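You operate a simulated robot arm through the tools that you are given. There is no shell and no other tool. Be economical: measure what you need, move in short steps, check, and stop when the job is done.

You run a simulated robot arm. Do the job below in one go: nothing can be reset, and whatever is moved stays where it is left.

JOB
Stand the card tube from the top of the plywood table beside the ream with the brown band. It goes on the side that lies toward x +0.0, y -1.0 (a direction in the base frame), with about 3 cm between them.

The check looks at the end state, three seconds after you hand in, the way a careful person would. Anything else that was tipped, shoved, dropped, spilled or broken makes it a failure.

ROBOT AND FRAMES
A 6-joint arm with a two-finger parallel gripper, fixed in place. Base frame: the origin is at the foot of the arm, x ahead of it, y to its left, z up; the work surface is at about z = 820. Units: mm, rad, N and s.
With the tool pointing down near the work surface it reaches from about 240 to 640 mm from the base axis. Its first joint turns from -1.152 to 1.152 rad. Payload 2.7 kg.
Tool frame: the origin (TCP) lies between the finger pads and is the grasp point; the fingertips stand 23 mm ahead of it; z points along the fingers, y is the line along which they close. Largest opening 94 mm; finger width 38, thickness 10; the body of the gripper, 54 by 96 mm, starts 39 mm behind the TCP.
Orientation is that of the tool frame in the base frame, as a unit quaternion [w, x, y, z]. With the fingers straight down and closing along the base's y, the tool's x points along the base's -x, its y along +y and its z along -z.

CONTROLS
- The arm moves only by the tool arm_command. Its argument "plan" is a list of rows, each a list of 4 numbers: the shift along the tool's x, y, z in units of 500 mm (1.0 is 500 mm), then the turn about the tool's z in units of 120 degrees (1.0 is 120 degrees). In form: [[dx, dy, dz, spin], ...]. A call has 1 to 20 rows; each row is the pose to reach, as a shift and turn from the pose commanded when the call began, along the tool's axes at that moment. "hand" is the finger opening in mm, from 0 to 94, set as the call begins (left out, the last holds). A call with a number of a shift or a turn outside -1 to 1 is refused whole. A row lasts 0.2 s, in which the tool goes at most 50 mm and 0.15 rad; a call with a longer step from one row to the next is refused whole, and so is a gripper value outside its range. Where a pose cannot be reached the arm comes as near as it can. A force on the tool above 40 N (or 10 N above the force at the start of the call, whichever is more), or a blocked arm, ends the call early, and 0.2 s more pass. The fingers move at their own pace (about 45 mm/s each) and stop on an object; they squeeze with about 21 N. The grip force told is the motor's: it shows also when the fingers shut on nothing. Time passes only in rows, and 0.2 s behind the last, so rows that repeat a pose let the fingers close. The reply holds the time, the measured pose of the TCP, the force on the tool along the base axes, the opening and the grip force, in the units named above and with some noise, and new pictures: "show" is both (left out), scene, wrist or none.
- Cameras (640 x 400 px; columns grow to the right, rows downward): "scene" is fixed at [69.4, -427.3, 1405.6]; the picture's right is [0.83, -0.55, 0.00], its down [-0.30, -0.45, -0.84] and it looks along [0.47, 0.70, -0.54] (base axes); focal length 370 px, centre (320, 200). "wrist" rides on the gripper at [-39, 0, -44] in the tool frame; the picture's right is [0.00, -1.00, 0.00], its down [0.97, 0.00, -0.24] and it looks along [0.24, 0.00, 0.97] (tool axes); focal length 218 px, centre (320, 200).
- probe_pixels(camera, pixels): there is no depth. For up to 12 entries [column, row, z] of the newest picture of that camera ("zoom" is the newest enlarged one), the place [x, y] in the base frame at which the ray of that pixel passes the height z, good to about 3 mm. The clock stands still meanwhile.
- enlarge(camera, box): a new picture of the part [left, top, right, bottom] of that camera's present view, enlarged. The clock stands still meanwhile.
- finish_job(): hands the job in; it is judged then, once.

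Keep the steps short. Do not move on a guess: measure, check each grasp and each placing, and mend mistakes. In all there are 60 turns and 120 pictures (those below and enlarged ones count). Leave the gripper open and the arm clear of the work at the hand-in unless told otherwise, and finish with a single line.

The tools are called after "Call:" by a JSON object that holds its "op" and its "data". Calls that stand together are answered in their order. arm_command: Moves the arm, as the interface text tells. Its arguments: {"type":"object","properties":{"plan":{"type":"array","items":{"type":"array","items":{"type":"number"}}},"hand":{"type":"number"},"show":{"type":"string","enum":["both","scene","wrist","none"]}},"required":["plan"]} The other tools are called the same way: probe_pixels (camera, pixels) gives the place at which the rays of pixels pass given heights; enlarge (camera, box) takes an enlarged picture of a part of a camera's view; finish_job () hands the job in.

At the start:

```text
t: 0.0
eef_pos: [341.6, 56.4, 1052.0]
ee_rot: [0.0, 0.0, 1.0, 0.0]
contact_force: [-0.3, 0.1, 0.4]
finger_gap: 93.9
grip_force: 0.0
```

scene: 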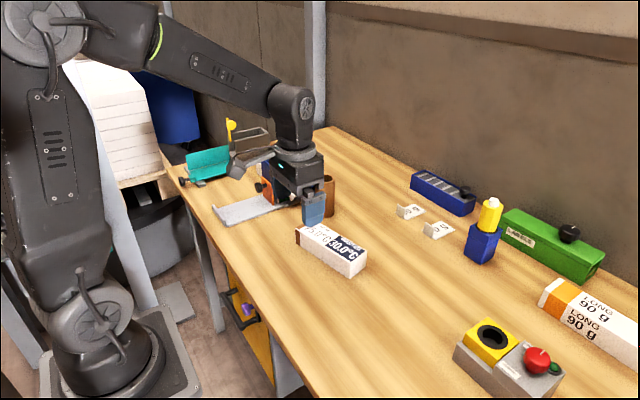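
wrist: 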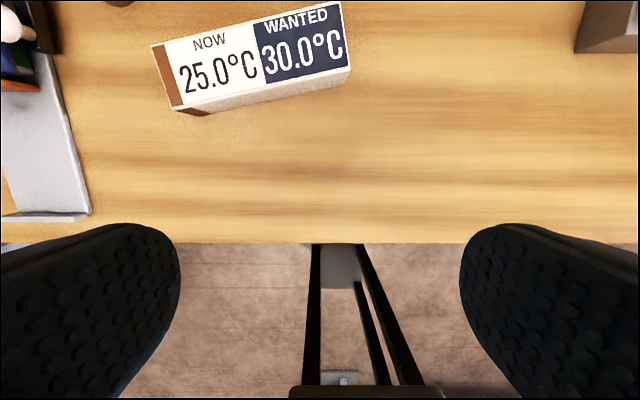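

I see a box with a brown end at (330,250), one with an orange end at (595,320), and something brown behind the gripper at (328,195). I'll enlarge these areas first.

Call:
{"op": "enlarge", "data": {"camera": "scene", "box": [170, 110, 390, 290]}}

Call:
{"op": "enlarge", "data": {"camera": "scene", "box": [380, 150, 640, 400]}}

```text
2.22 times, centred on (280, 200) of scene
```

zoom: 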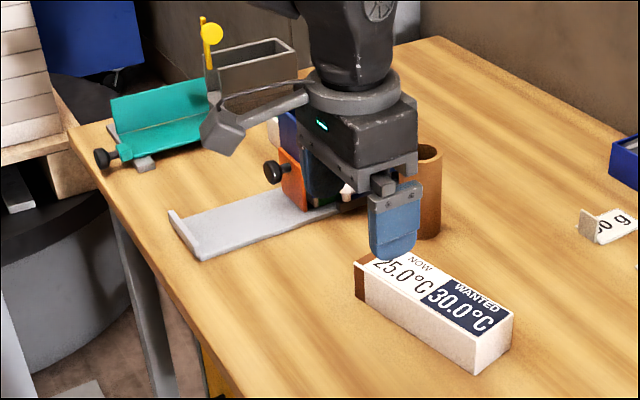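

```text
1.60 times, centred on (510, 275) of scene
```

zoom: 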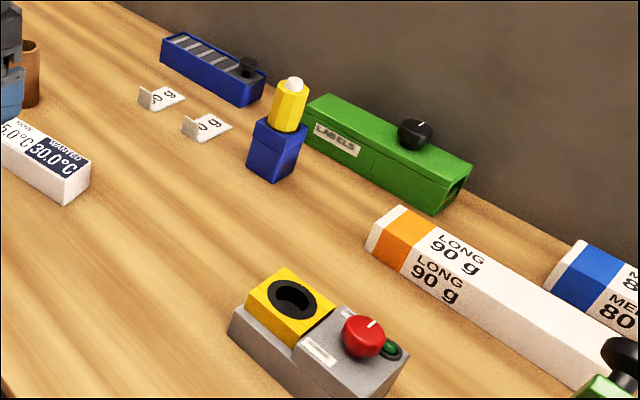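

The brown open cylinder at (328,195) may be the tube. I can't yet see a ream with a brown band, because the right side is out of view. I'll move the arm right, toward -y and slightly up, to survey with the wrist camera.

Call:
{"op": "arm_command", "data": {"plan": [[0, -0.08, -0.03, 0], [0, -0.16, -0.06, 0], [0, -0.24, -0.1, 0], [0, -0.32, -0.1, 0], [0, -0.4, -0.1, 0], [0, -0.48, -0.1, 0], [0, -0.48, -0.1, 0]]}}

```text
t: 1.6
eef_pos: [342.5, -183.8, 1100.2]
ee_rot: [0.0, 0.001, 1.0, 0.0]
contact_force: [-0.5, 0.5, 1.1]
finger_gap: 94.0
grip_force: 0.2
```

scene: 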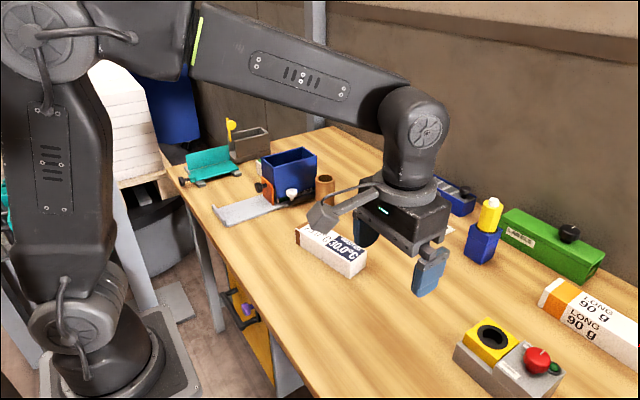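
wrist: 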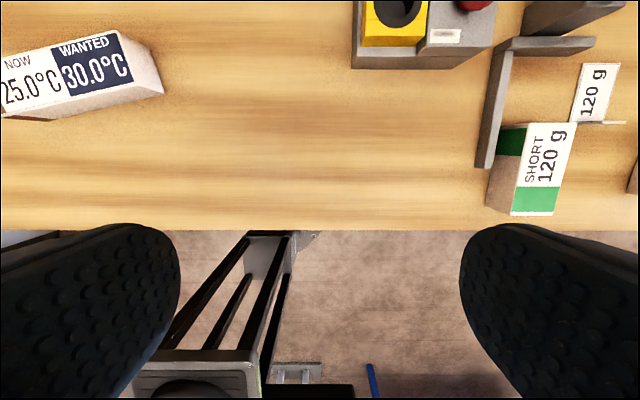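

There is a ream with a green band at (540,170) and another brown object at (635,180). I'll go further toward -y.

Call:
{"op": "arm_command", "data": {"plan": [[0, -0.08, 0, 0], [0, -0.16, 0, 0], [0, -0.24, 0, 0], [0, -0.32, 0, 0], [0, -0.4, 0, 0], [0, -0.4, 0, 0]]}}

```text
t: 3.0
eef_pos: [342.9, -381.6, 1101.8]
ee_rot: [0.001, 0.0, 1.0, 0.0]
contact_force: [0.5, -0.8, -0.4]
finger_gap: 94.0
grip_force: 0.0
```

scene: 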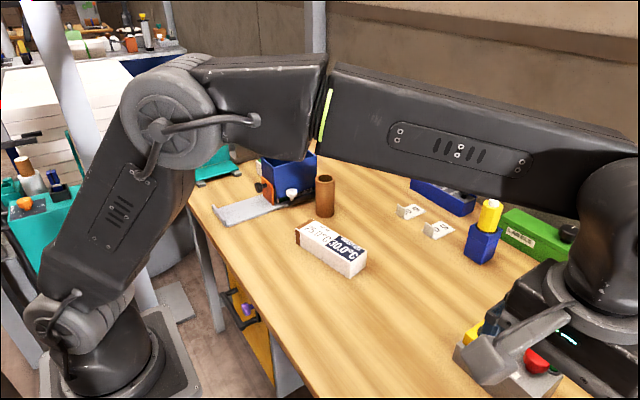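
wrist: 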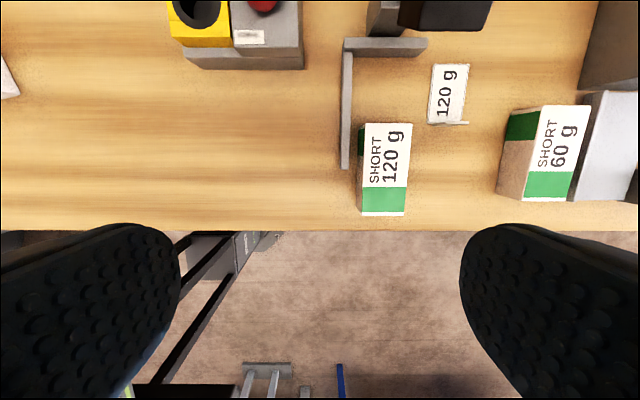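

Both short reams have green bands, so neither is brown. I'll move ahead (+x) to see the far part of the bench.

Call:
{"op": "arm_command", "data": {"plan": [[-0.04, 0.08, 0, 0], [-0.08, 0.14, 0, 0], [-0.14, 0.2, 0, 0], [-0.2, 0.26, 0, 0], [-0.25, 0.26, 0, 0], [-0.25, 0.26, 0, 0]]}}

```text
t: 4.4
eef_pos: [465.6, -252.5, 1102.1]
ee_rot: [0.001, 0.0, 1.0, 0.0]
contact_force: [0.5, -0.7, 0.0]
finger_gap: 94.1
grip_force: 0.2
```

scene: 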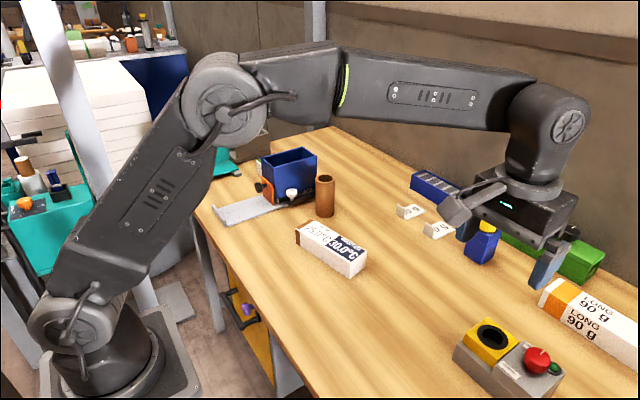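
wrist: 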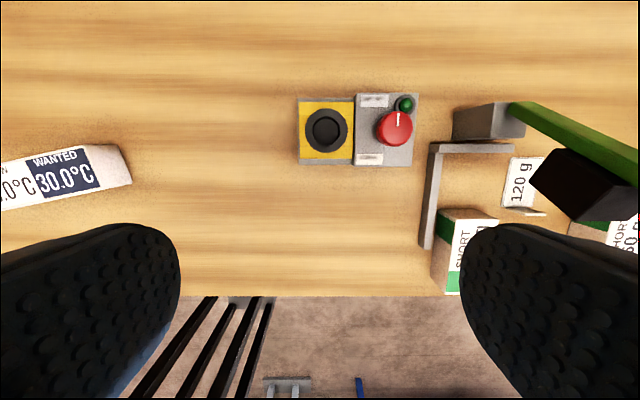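

The tube is in clear view now at (325,195). I'll enlarge it together with the box that has the brown end.

Call:
{"op": "enlarge", "data": {"camera": "scene", "box": [250, 140, 380, 285]}}

Call:
{"op": "enlarge", "data": {"camera": "scene", "box": [180, 230, 290, 360]}}

Call:
{"op": "enlarge", "data": {"camera": "wrist", "box": [400, 80, 640, 300]}}

```text
2.76 times, centred on (315, 212) of scene
```

zoom: 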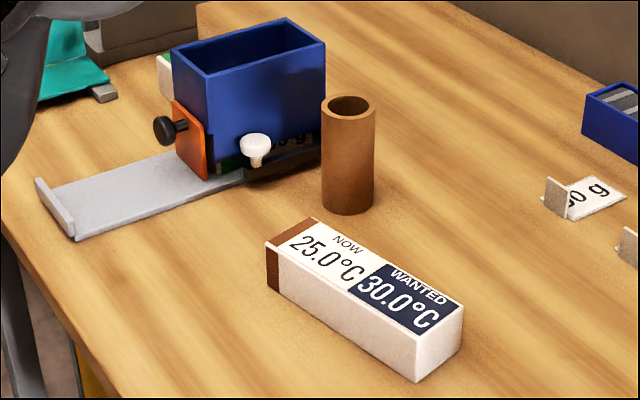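

```text
3.08 times, centred on (235, 295) of scene
```

zoom: 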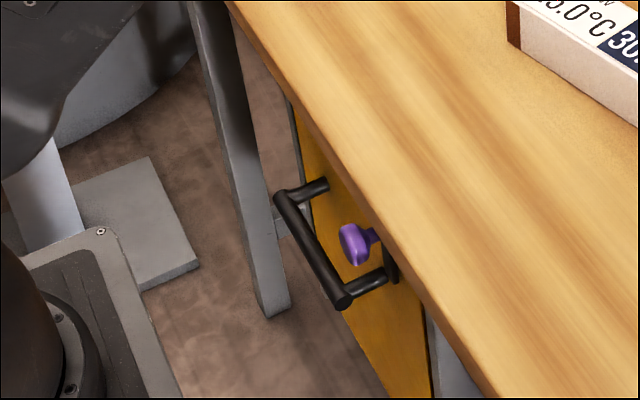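

```text
1.82 times, centred on (520, 190) of wrist
```

zoom: 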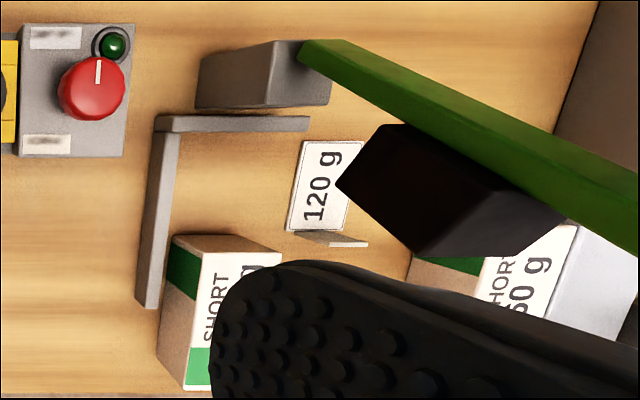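

I need to be sure no other ream has a brown band, and the far right and far left are still unseen. I'll go right first.

Call:
{"op": "arm_command", "data": {"plan": [[0.03, -0.08, 0, 0], [0.06, -0.16, 0, 0], [0.09, -0.24, 0, 0], [0.12, -0.32, 0, 0], [0.12, -0.4, 0, 0], [0.12, -0.4, 0, 0]]}}

```text
t: 5.8
eef_pos: [403.7, -449.4, 1098.8]
ee_rot: [-0.002, 0.0, 1.0, 0.001]
contact_force: [1.0, 0.1, -0.4]
finger_gap: 93.9
grip_force: 0.0
out of reach, approached as far as the arm can: row 5, 6
```

scene: 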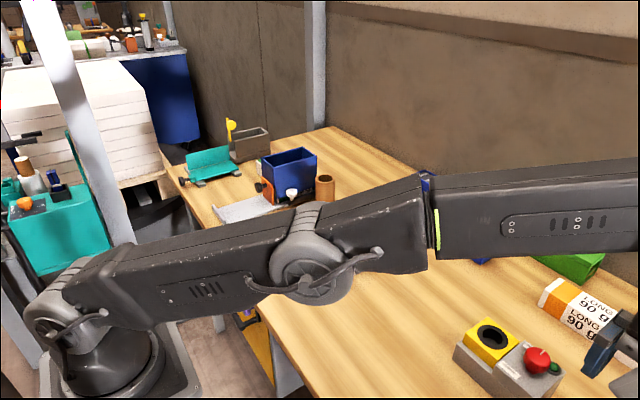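
wrist: 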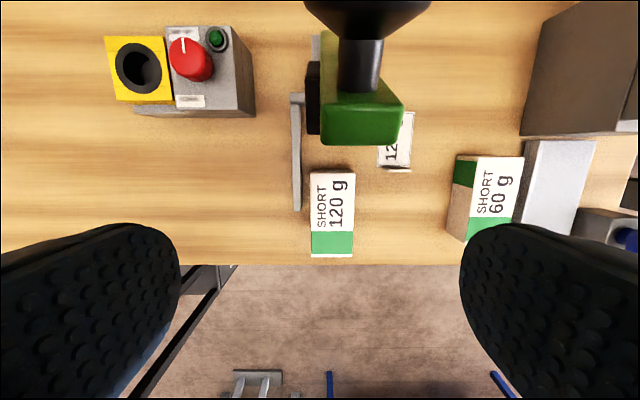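

No brown band here. Now I'll survey the left, retracing over the middle.

Call:
{"op": "arm_command", "data": {"plan": [[0, 0.08, 0, 0], [0, 0.16, 0, 0], [0, 0.24, 0, 0], [0, 0.33, 0, 0], [0, 0.42, 0, 0], [0, 0.51, 0, 0], [0, 0.6, 0, 0], [0, 0.69, 0, 0], [0, 0.78, 0, 0], [0, 0.87, -0.04, 0], [0, 0.96, -0.08, 0], [0, 1.0, -0.08, 0], [0, 1.0, -0.08, 0]]}}

```text
t: 8.6
eef_pos: [402.9, 49.7, 1140.8]
ee_rot: [0.0, 0.001, 1.0, 0.001]
contact_force: [-0.1, 0.4, 0.4]
finger_gap: 93.8
grip_force: 0.0
```

scene: 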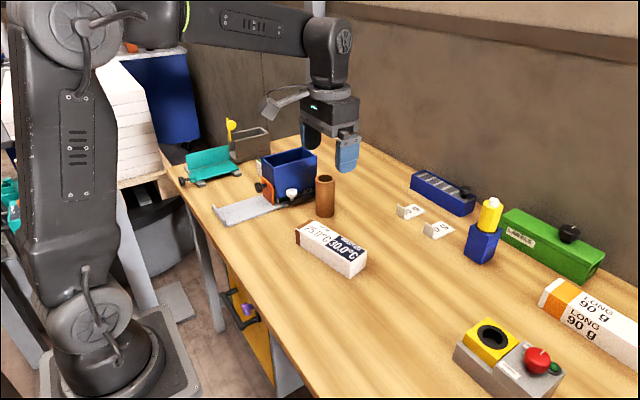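
wrist: 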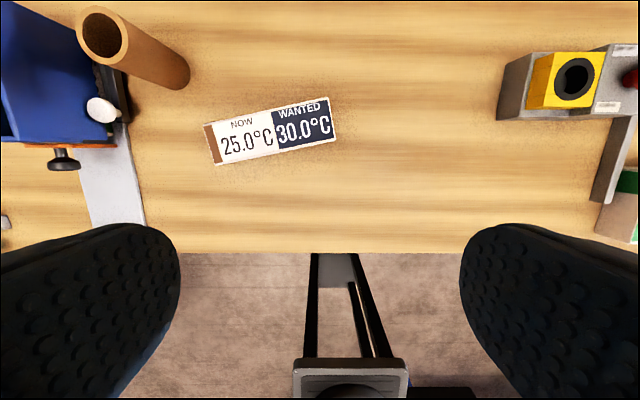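

Next I'll look further left, toward y ≈ +270.

Call:
{"op": "arm_command", "data": {"plan": [[0, 0.09, 0, 0], [0, 0.18, 0, 0], [0, 0.27, 0, 0], [0, 0.36, 0, 0], [0, 0.44, 0, 0], [0, 0.44, 0, 0]]}}

```text
t: 10.0
eef_pos: [402.3, 270.7, 1138.8]
ee_rot: [0.0, 0.0, 1.0, -0.001]
contact_force: [-0.2, -0.3, 0.4]
finger_gap: 94.1
grip_force: 0.0
```

scene: 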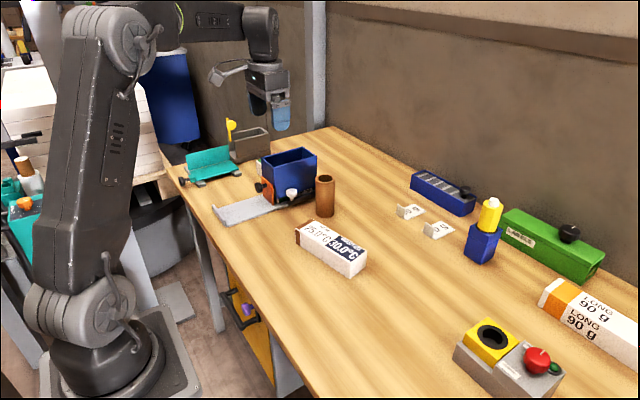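
wrist: 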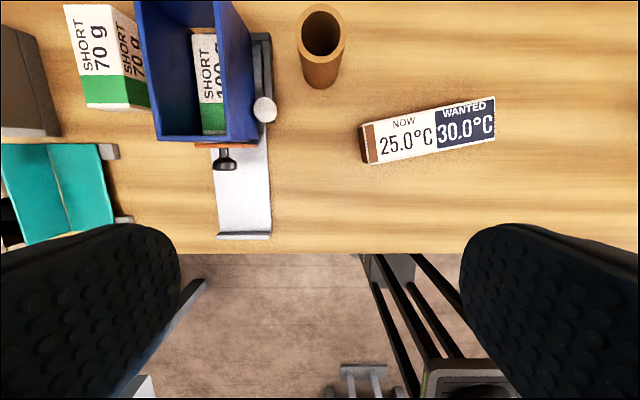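

I've now seen all the reams: SHORT is green, LONG orange and MEDIUM blue. The only one with a brown band is the white block printed "NOW/WANTED", so that is the target. The tube is at scene (325,195). I'll enlarge to measure both.

Call:
{"op": "enlarge", "data": {"camera": "scene", "box": [280, 160, 400, 285]}}

Call:
{"op": "enlarge", "data": {"camera": "wrist", "box": [250, 0, 510, 170]}}

```text
3.20 times, centred on (340, 222) of scene
```

zoom: 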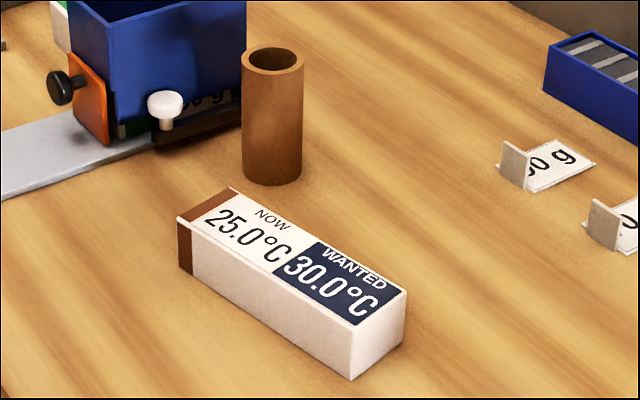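

```text
2.35 times, centred on (380, 85) of wrist
```

zoom: 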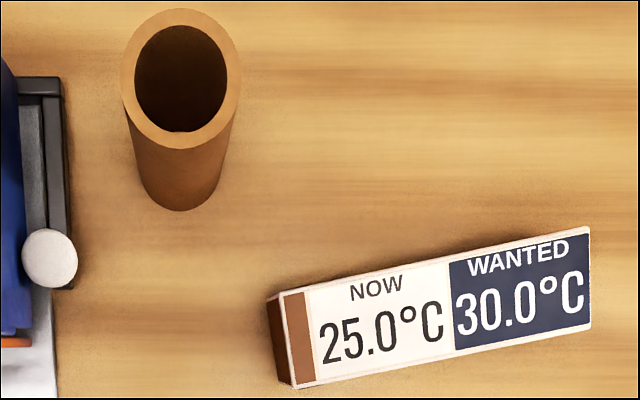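

I'll probe the ream corners and the tube in the scene view at z 820 and at candidate top heights, plus the same features in the wrist view.

Call:
{"op": "probe_pixels", "data": {"camera": "scene", "pixels": [[300.3, 245.8, 820], [349.1, 278.2, 820], [365.6, 266.4, 820], [350.3, 261.1, 860], [367.2, 250.1, 860], [312.8, 218.6, 860], [295.6, 227.9, 860], [315.9, 213.2, 820], [334.1, 213.2, 820], [325, 217.3, 820], [325.5, 177.9, 920], [325.5, 177.9, 900]]}}

Call:
{"op": "probe_pixels", "data": {"camera": "zoom", "pixels": [[181, 78, 900], [181, 78, 920], [181, 211, 820], [121, 78, 920], [241, 78, 920], [588, 227, 860], [590, 328, 860], [296, 387, 860], [281, 293, 860], [276, 383, 820], [181, 8, 920], [181, 148, 920]]}}

```text
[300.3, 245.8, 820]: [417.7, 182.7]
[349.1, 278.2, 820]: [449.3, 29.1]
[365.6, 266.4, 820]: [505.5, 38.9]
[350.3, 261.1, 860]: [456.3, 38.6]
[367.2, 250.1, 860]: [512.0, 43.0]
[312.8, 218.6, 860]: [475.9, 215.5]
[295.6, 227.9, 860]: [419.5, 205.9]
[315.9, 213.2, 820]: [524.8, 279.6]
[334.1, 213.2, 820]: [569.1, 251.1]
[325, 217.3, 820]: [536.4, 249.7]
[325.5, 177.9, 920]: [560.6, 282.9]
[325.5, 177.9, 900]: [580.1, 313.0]
```

```text
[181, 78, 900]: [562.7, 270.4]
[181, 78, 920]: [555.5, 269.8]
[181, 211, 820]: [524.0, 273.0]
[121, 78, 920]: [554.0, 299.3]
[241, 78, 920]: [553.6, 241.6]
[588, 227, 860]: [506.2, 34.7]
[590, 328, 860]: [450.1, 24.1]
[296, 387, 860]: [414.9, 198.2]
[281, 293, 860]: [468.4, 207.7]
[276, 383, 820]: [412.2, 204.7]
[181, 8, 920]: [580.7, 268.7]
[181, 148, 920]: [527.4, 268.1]
```

Measurements:
- **Tube:** centre about (552, 270), about 56 mm across, top near z 928.
- **Ream:** the -y end runs from (450,27) to (505,37), top near z 866.
- **Placing spot:** the tube centre should go to about (472, -28).

The blue hopper is close on the tube's +y side, so I'll set the fingers to 76 mm and hover above the tube to check clearance.

Call:
{"op": "arm_command", "data": {"plan": [[-0.07, 0, 0.04, 0], [-0.14, 0, 0.09, 0], [-0.21, 0, 0.15, 0], [-0.27, 0, 0.2, 0], [-0.3, -0.002, 0.258, 0], [-0.3, -0.002, 0.258, 0], [-0.3, -0.002, 0.258, 0]], "hand": 76}}

```text
t: 11.6
eef_pos: [550.9, 268.1, 1010.4]
ee_rot: [0.0, 0.0, 1.0, 0.0]
contact_force: [0.0, 0.5, -0.2]
finger_gap: 75.9
grip_force: 0.0
```

scene: 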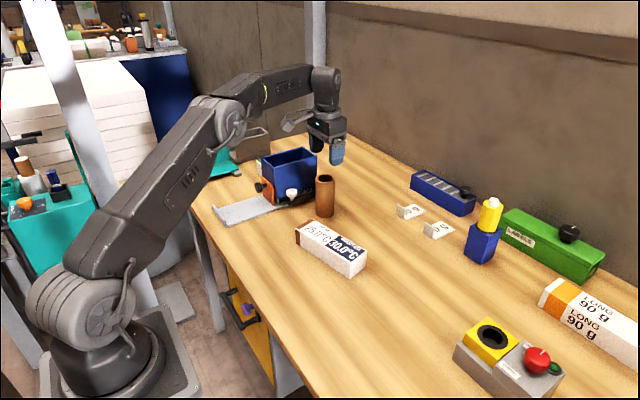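
wrist: 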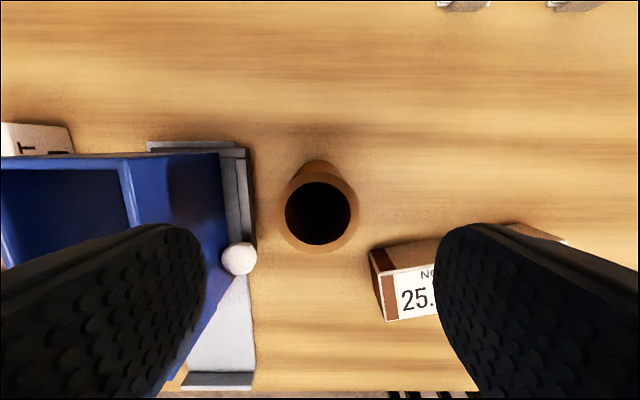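

The tube is centred under the hand at wrist column 319. I'll probe the tube rim, plus the hopper rim, rail and knob, to judge clearance.

Call:
{"op": "probe_pixels", "data": {"camera": "wrist", "pixels": [[319, 212, 928], [279, 212, 928], [359, 212, 928], [319, 176, 928], [319, 254, 928], [122, 162, 940], [122, 162, 910], [222, 155, 830], [250, 155, 830], [257, 258, 870]]}}

Call:
{"op": "probe_pixels", "data": {"camera": "scene", "pixels": [[316, 152, 940], [316, 152, 910], [316, 152, 890], [292, 195, 870]]}}

```text
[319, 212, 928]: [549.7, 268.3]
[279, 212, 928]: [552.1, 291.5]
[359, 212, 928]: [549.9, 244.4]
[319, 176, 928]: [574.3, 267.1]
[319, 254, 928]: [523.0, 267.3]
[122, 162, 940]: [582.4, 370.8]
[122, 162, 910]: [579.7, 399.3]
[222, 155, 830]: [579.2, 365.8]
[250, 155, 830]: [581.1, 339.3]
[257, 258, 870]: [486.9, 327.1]
```

```text
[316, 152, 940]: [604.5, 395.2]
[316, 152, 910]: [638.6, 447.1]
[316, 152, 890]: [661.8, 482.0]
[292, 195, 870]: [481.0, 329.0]
```

Clearance is good: the hopper is at y ≈ 370, the rail at y ≈ 339, and the gripper stays below y ≈ 320. The tube centre is (550,268). I'll descend to TCP z 895, still open.

Call:
{"op": "arm_command", "data": {"plan": [[0, 0, 0.05, 0], [0, 0, 0.1, 0], [0, 0, 0.15, 0], [0, 0, 0.19, 0], [0, 0, 0.23, 0], [0, 0, 0.23, 0]], "hand": 76}}

```text
t: 13.0
eef_pos: [553.3, 269.4, 897.0]
ee_rot: [0.0, 0.0, 1.0, 0.0]
contact_force: [0.5, 0.2, -0.8]
finger_gap: 76.3
grip_force: 0.1
```

scene: 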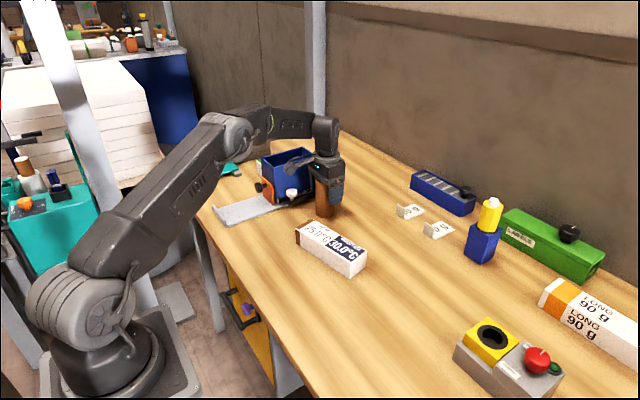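
wrist: 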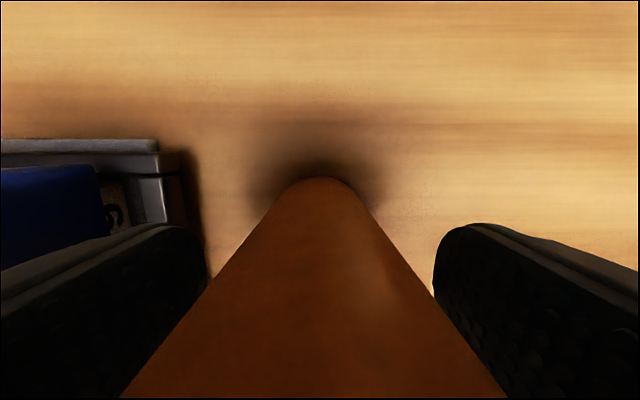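

The tube sits centrally between the fingers with no contact. I'll close now and let the fingers settle.

Call:
{"op": "arm_command", "data": {"plan": [[0, 0, 0.23, 0], [0, 0, 0.23, 0], [0, 0, 0.23, 0], [0, 0, 0.23, 0], [0, 0, 0.23, 0]], "hand": 20, "show": "wrist"}}

```text
refused: row 1 steps farther than a row can; nothing moved
```

Shifts count from the current pose, so holding still means zero rows.

Call:
{"op": "arm_command", "data": {"plan": [[0, 0, 0, 0], [0, 0, 0, 0], [0, 0, 0, 0], [0, 0, 0, 0], [0, 0, 0, 0]], "hand": 20, "show": "wrist"}}

```text
t: 14.2
eef_pos: [552.4, 269.3, 896.7]
ee_rot: [0.0, 0.0, 1.0, 0.001]
contact_force: [-0.4, 0.5, 0.7]
finger_gap: 51.1
grip_force: 21.2
```

wrist: 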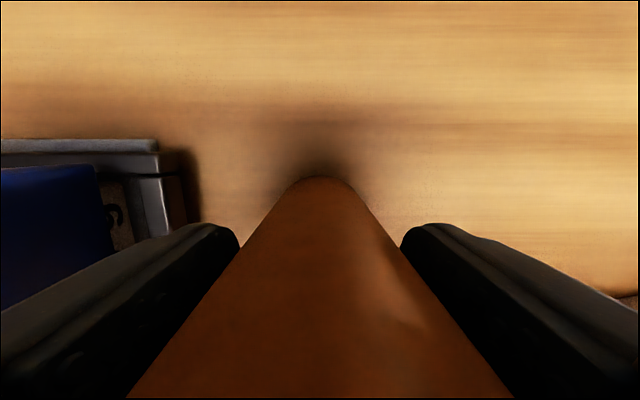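

The tube is gripped: the opening is 51 mm and the force 21 N, so the tube is about 51 mm across. I'll lift it straight up.

Call:
{"op": "arm_command", "data": {"plan": [[0, 0, -0.02, 0], [0, 0, -0.05, 0], [0, 0, -0.1, 0], [0, 0, -0.15, 0], [0, 0, -0.2, 0], [0, 0, -0.2, 0]]}}

```text
t: 15.6
eef_pos: [552.6, 271.7, 996.6]
ee_rot: [0.0, 0.0, 1.0, 0.0]
contact_force: [0.1, -0.3, -1.6]
finger_gap: 51.3
grip_force: 21.5
```

scene: 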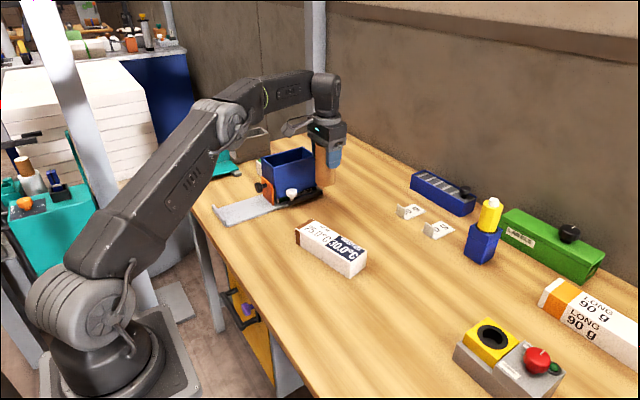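
wrist: 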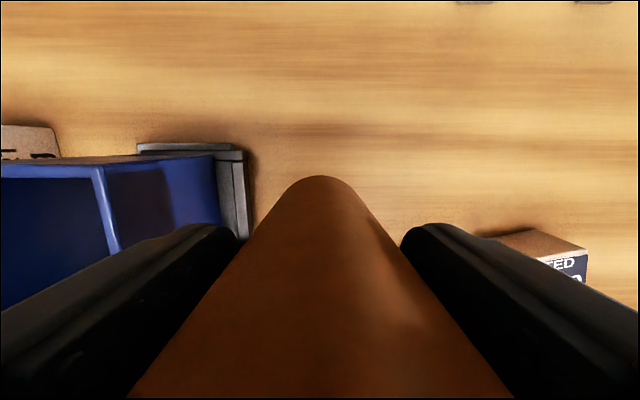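

The tube is held and its bottom is near z 920, well above the ream at 866. I'll carry it to above (472, -26).

Call:
{"op": "arm_command", "data": {"plan": [[0, -0.06, 0, 0], [0, -0.14, 0, 0], [0, -0.22, 0, 0], [0, -0.3, 0, 0], [0, -0.38, 0, 0], [0.04, -0.45, 0, 0], [0.08, -0.52, 0, 0], [0.12, -0.57, 0, 0], [0.16, -0.593, 0, 0], [0.16, -0.593, 0, 0], [0.16, -0.593, 0, 0]]}}

```text
t: 18.0
eef_pos: [472.8, -26.8, 996.3]
ee_rot: [0.001, 0.001, 1.0, 0.0]
contact_force: [-0.1, -0.9, -0.7]
finger_gap: 51.2
grip_force: 20.9
```

scene: 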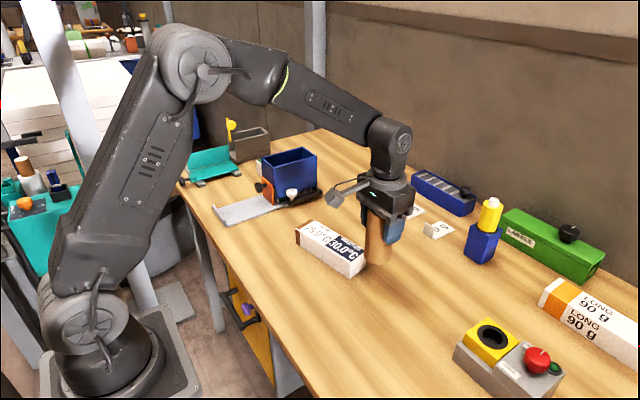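
wrist: 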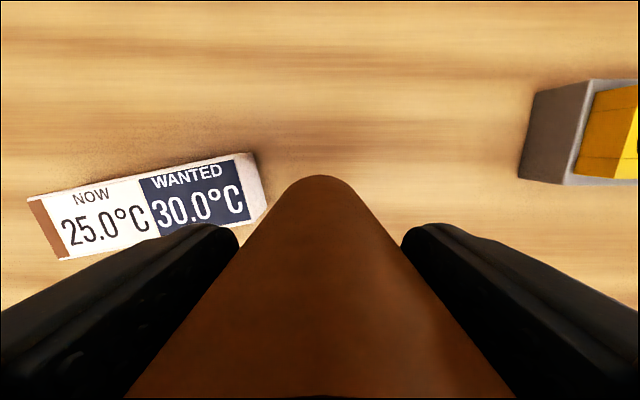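

Before lowering, I'll check the ream's near end from this closer view.

Call:
{"op": "probe_pixels", "data": {"camera": "wrist", "pixels": [[248, 153, 866], [236, 157, 866], [249, 216, 866], [267, 208, 820], [256, 155, 820]]}}

Call:
{"op": "enlarge", "data": {"camera": "wrist", "box": [140, 120, 340, 245]}}

```text
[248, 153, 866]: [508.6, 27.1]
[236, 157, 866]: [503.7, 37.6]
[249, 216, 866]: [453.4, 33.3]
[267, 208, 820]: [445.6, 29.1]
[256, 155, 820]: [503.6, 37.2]
```

```text
3.20 times, centred on (240, 182) of wrist
```

zoom: 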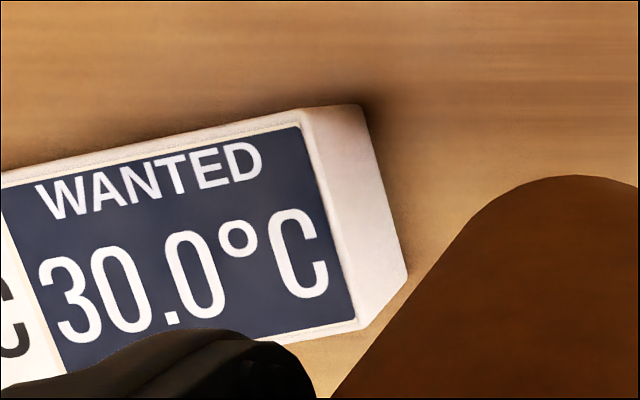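

Call:
{"op": "probe_pixels", "data": {"camera": "zoom", "pixels": [[303, 108, 866], [360, 327, 866], [361, 105, 820], [408, 275, 820]]}}

```text
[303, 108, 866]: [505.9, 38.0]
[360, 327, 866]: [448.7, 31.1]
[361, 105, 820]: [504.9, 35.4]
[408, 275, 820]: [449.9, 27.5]
```

The end face runs from (449,29) to (505,37), which confirms the plan and gives a gap of about 32 mm. I'll nudge 2 mm toward the ream and lower gently to just above the original grasp height.

Call:
{"op": "arm_command", "data": {"plan": [[0, 0.004, 0.02, 0], [0, 0.004, 0.06, 0], [0, 0.004, 0.1, 0], [0, 0.004, 0.14, 0], [0, 0.004, 0.17, 0], [0, 0.004, 0.185, 0], [0, 0.004, 0.193, 0], [0, 0.004, 0.197, 0], [0, 0.004, 0.199, 0], [0, 0.004, 0.199, 0], [0, 0.004, 0.199, 0]]}}

```text
t: 20.4
eef_pos: [474.2, -25.4, 897.2]
ee_rot: [0.0, 0.0, 1.0, 0.001]
contact_force: [-0.3, 0.9, 1.0]
finger_gap: 51.1
grip_force: 20.8
```

scene: 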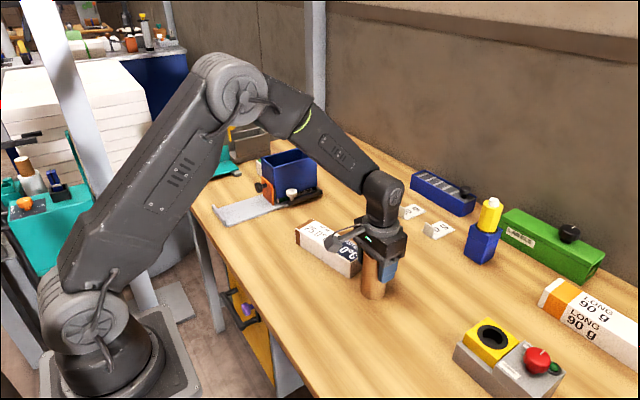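
wrist: 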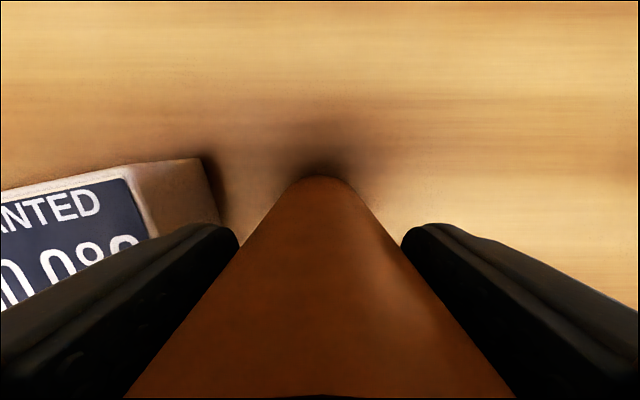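

The tube is at its standing height beside the ream. I'll open to 68 mm, which keeps the fingers about 12 mm from the ream.

Call:
{"op": "arm_command", "data": {"plan": [[0, 0, 0.001, 0], [0, 0, 0.001, 0], [0, 0, 0.001, 0], [0, 0, 0.001, 0]], "hand": 68, "show": "wrist"}}

```text
t: 21.4
eef_pos: [472.0, -25.0, 895.9]
ee_rot: [0.0, 0.001, 1.0, 0.0]
contact_force: [0.4, -0.2, -1.2]
finger_gap: 68.2
grip_force: 0.1
```

wrist: 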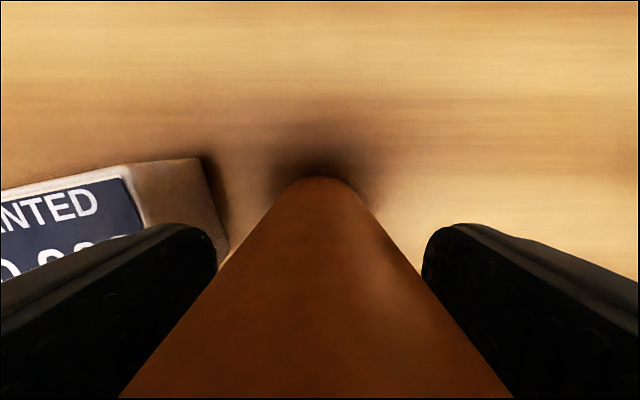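

The tube is released and upright. I'll go straight up and then back, toward -x.

Call:
{"op": "arm_command", "data": {"plan": [[0, 0, -0.03, 0], [0, 0, -0.08, 0], [0, 0, -0.16, 0], [0, 0, -0.24, 0], [0, 0, -0.32, 0], [0, 0, -0.4, 0], [0.08, 0, -0.42, 0], [0.16, 0, -0.44, 0], [0.16, 0, -0.44, 0]], "hand": 94}}

```text
t: 23.4
eef_pos: [390.4, -28.0, 1115.7]
ee_rot: [0.0, 0.0, 1.0, 0.0]
contact_force: [-0.3, -0.9, -0.1]
finger_gap: 93.9
grip_force: 0.2
```

scene: 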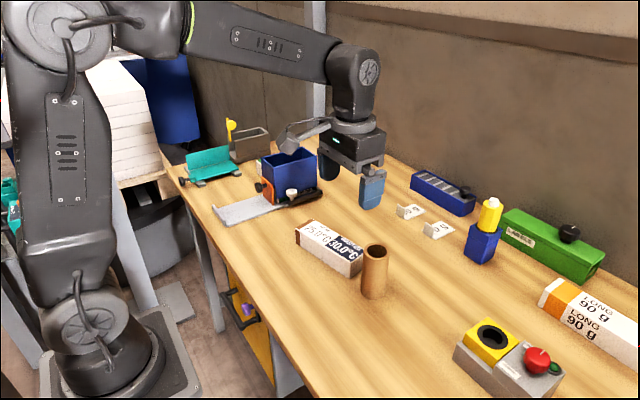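
wrist: 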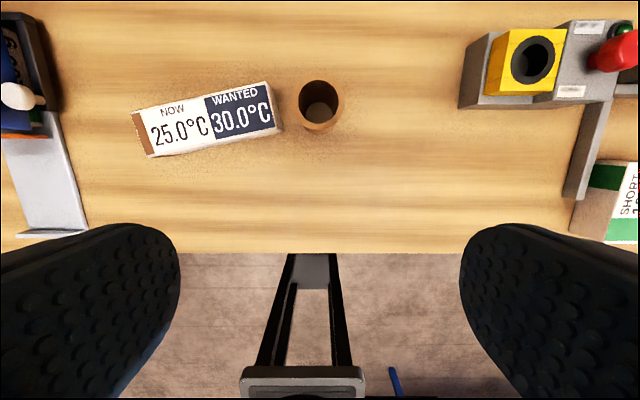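

The tube stands upright and the ream hasn't moved. One last check of the gap.

Call:
{"op": "enlarge", "data": {"camera": "wrist", "box": [220, 60, 380, 160]}}

Call:
{"op": "probe_pixels", "data": {"camera": "wrist", "pixels": [[300, 118, 820], [283, 124, 820], [319, 103, 918], [297, 103, 918]]}}

```text
4.00 times, centred on (300, 110) of wrist
```

zoom: 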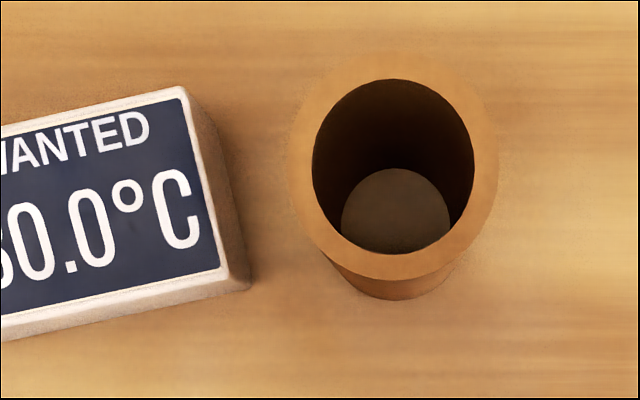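

```text
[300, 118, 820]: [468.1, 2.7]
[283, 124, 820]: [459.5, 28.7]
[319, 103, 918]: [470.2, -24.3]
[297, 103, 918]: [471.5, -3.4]
```

The tube is at (471, -25) with its edge near y 0, and the ream's end face is near y 30–32. The gap is about 3 cm, so I'm handing in.

Call:
{"op": "finish_job", "data": {}}

```text
The job is handed in.
```

The card tube now stands upright on the -y side of the brown-banded ream with a gap of about 3 cm; nothing else was disturbed, and the gripper is open and clear.
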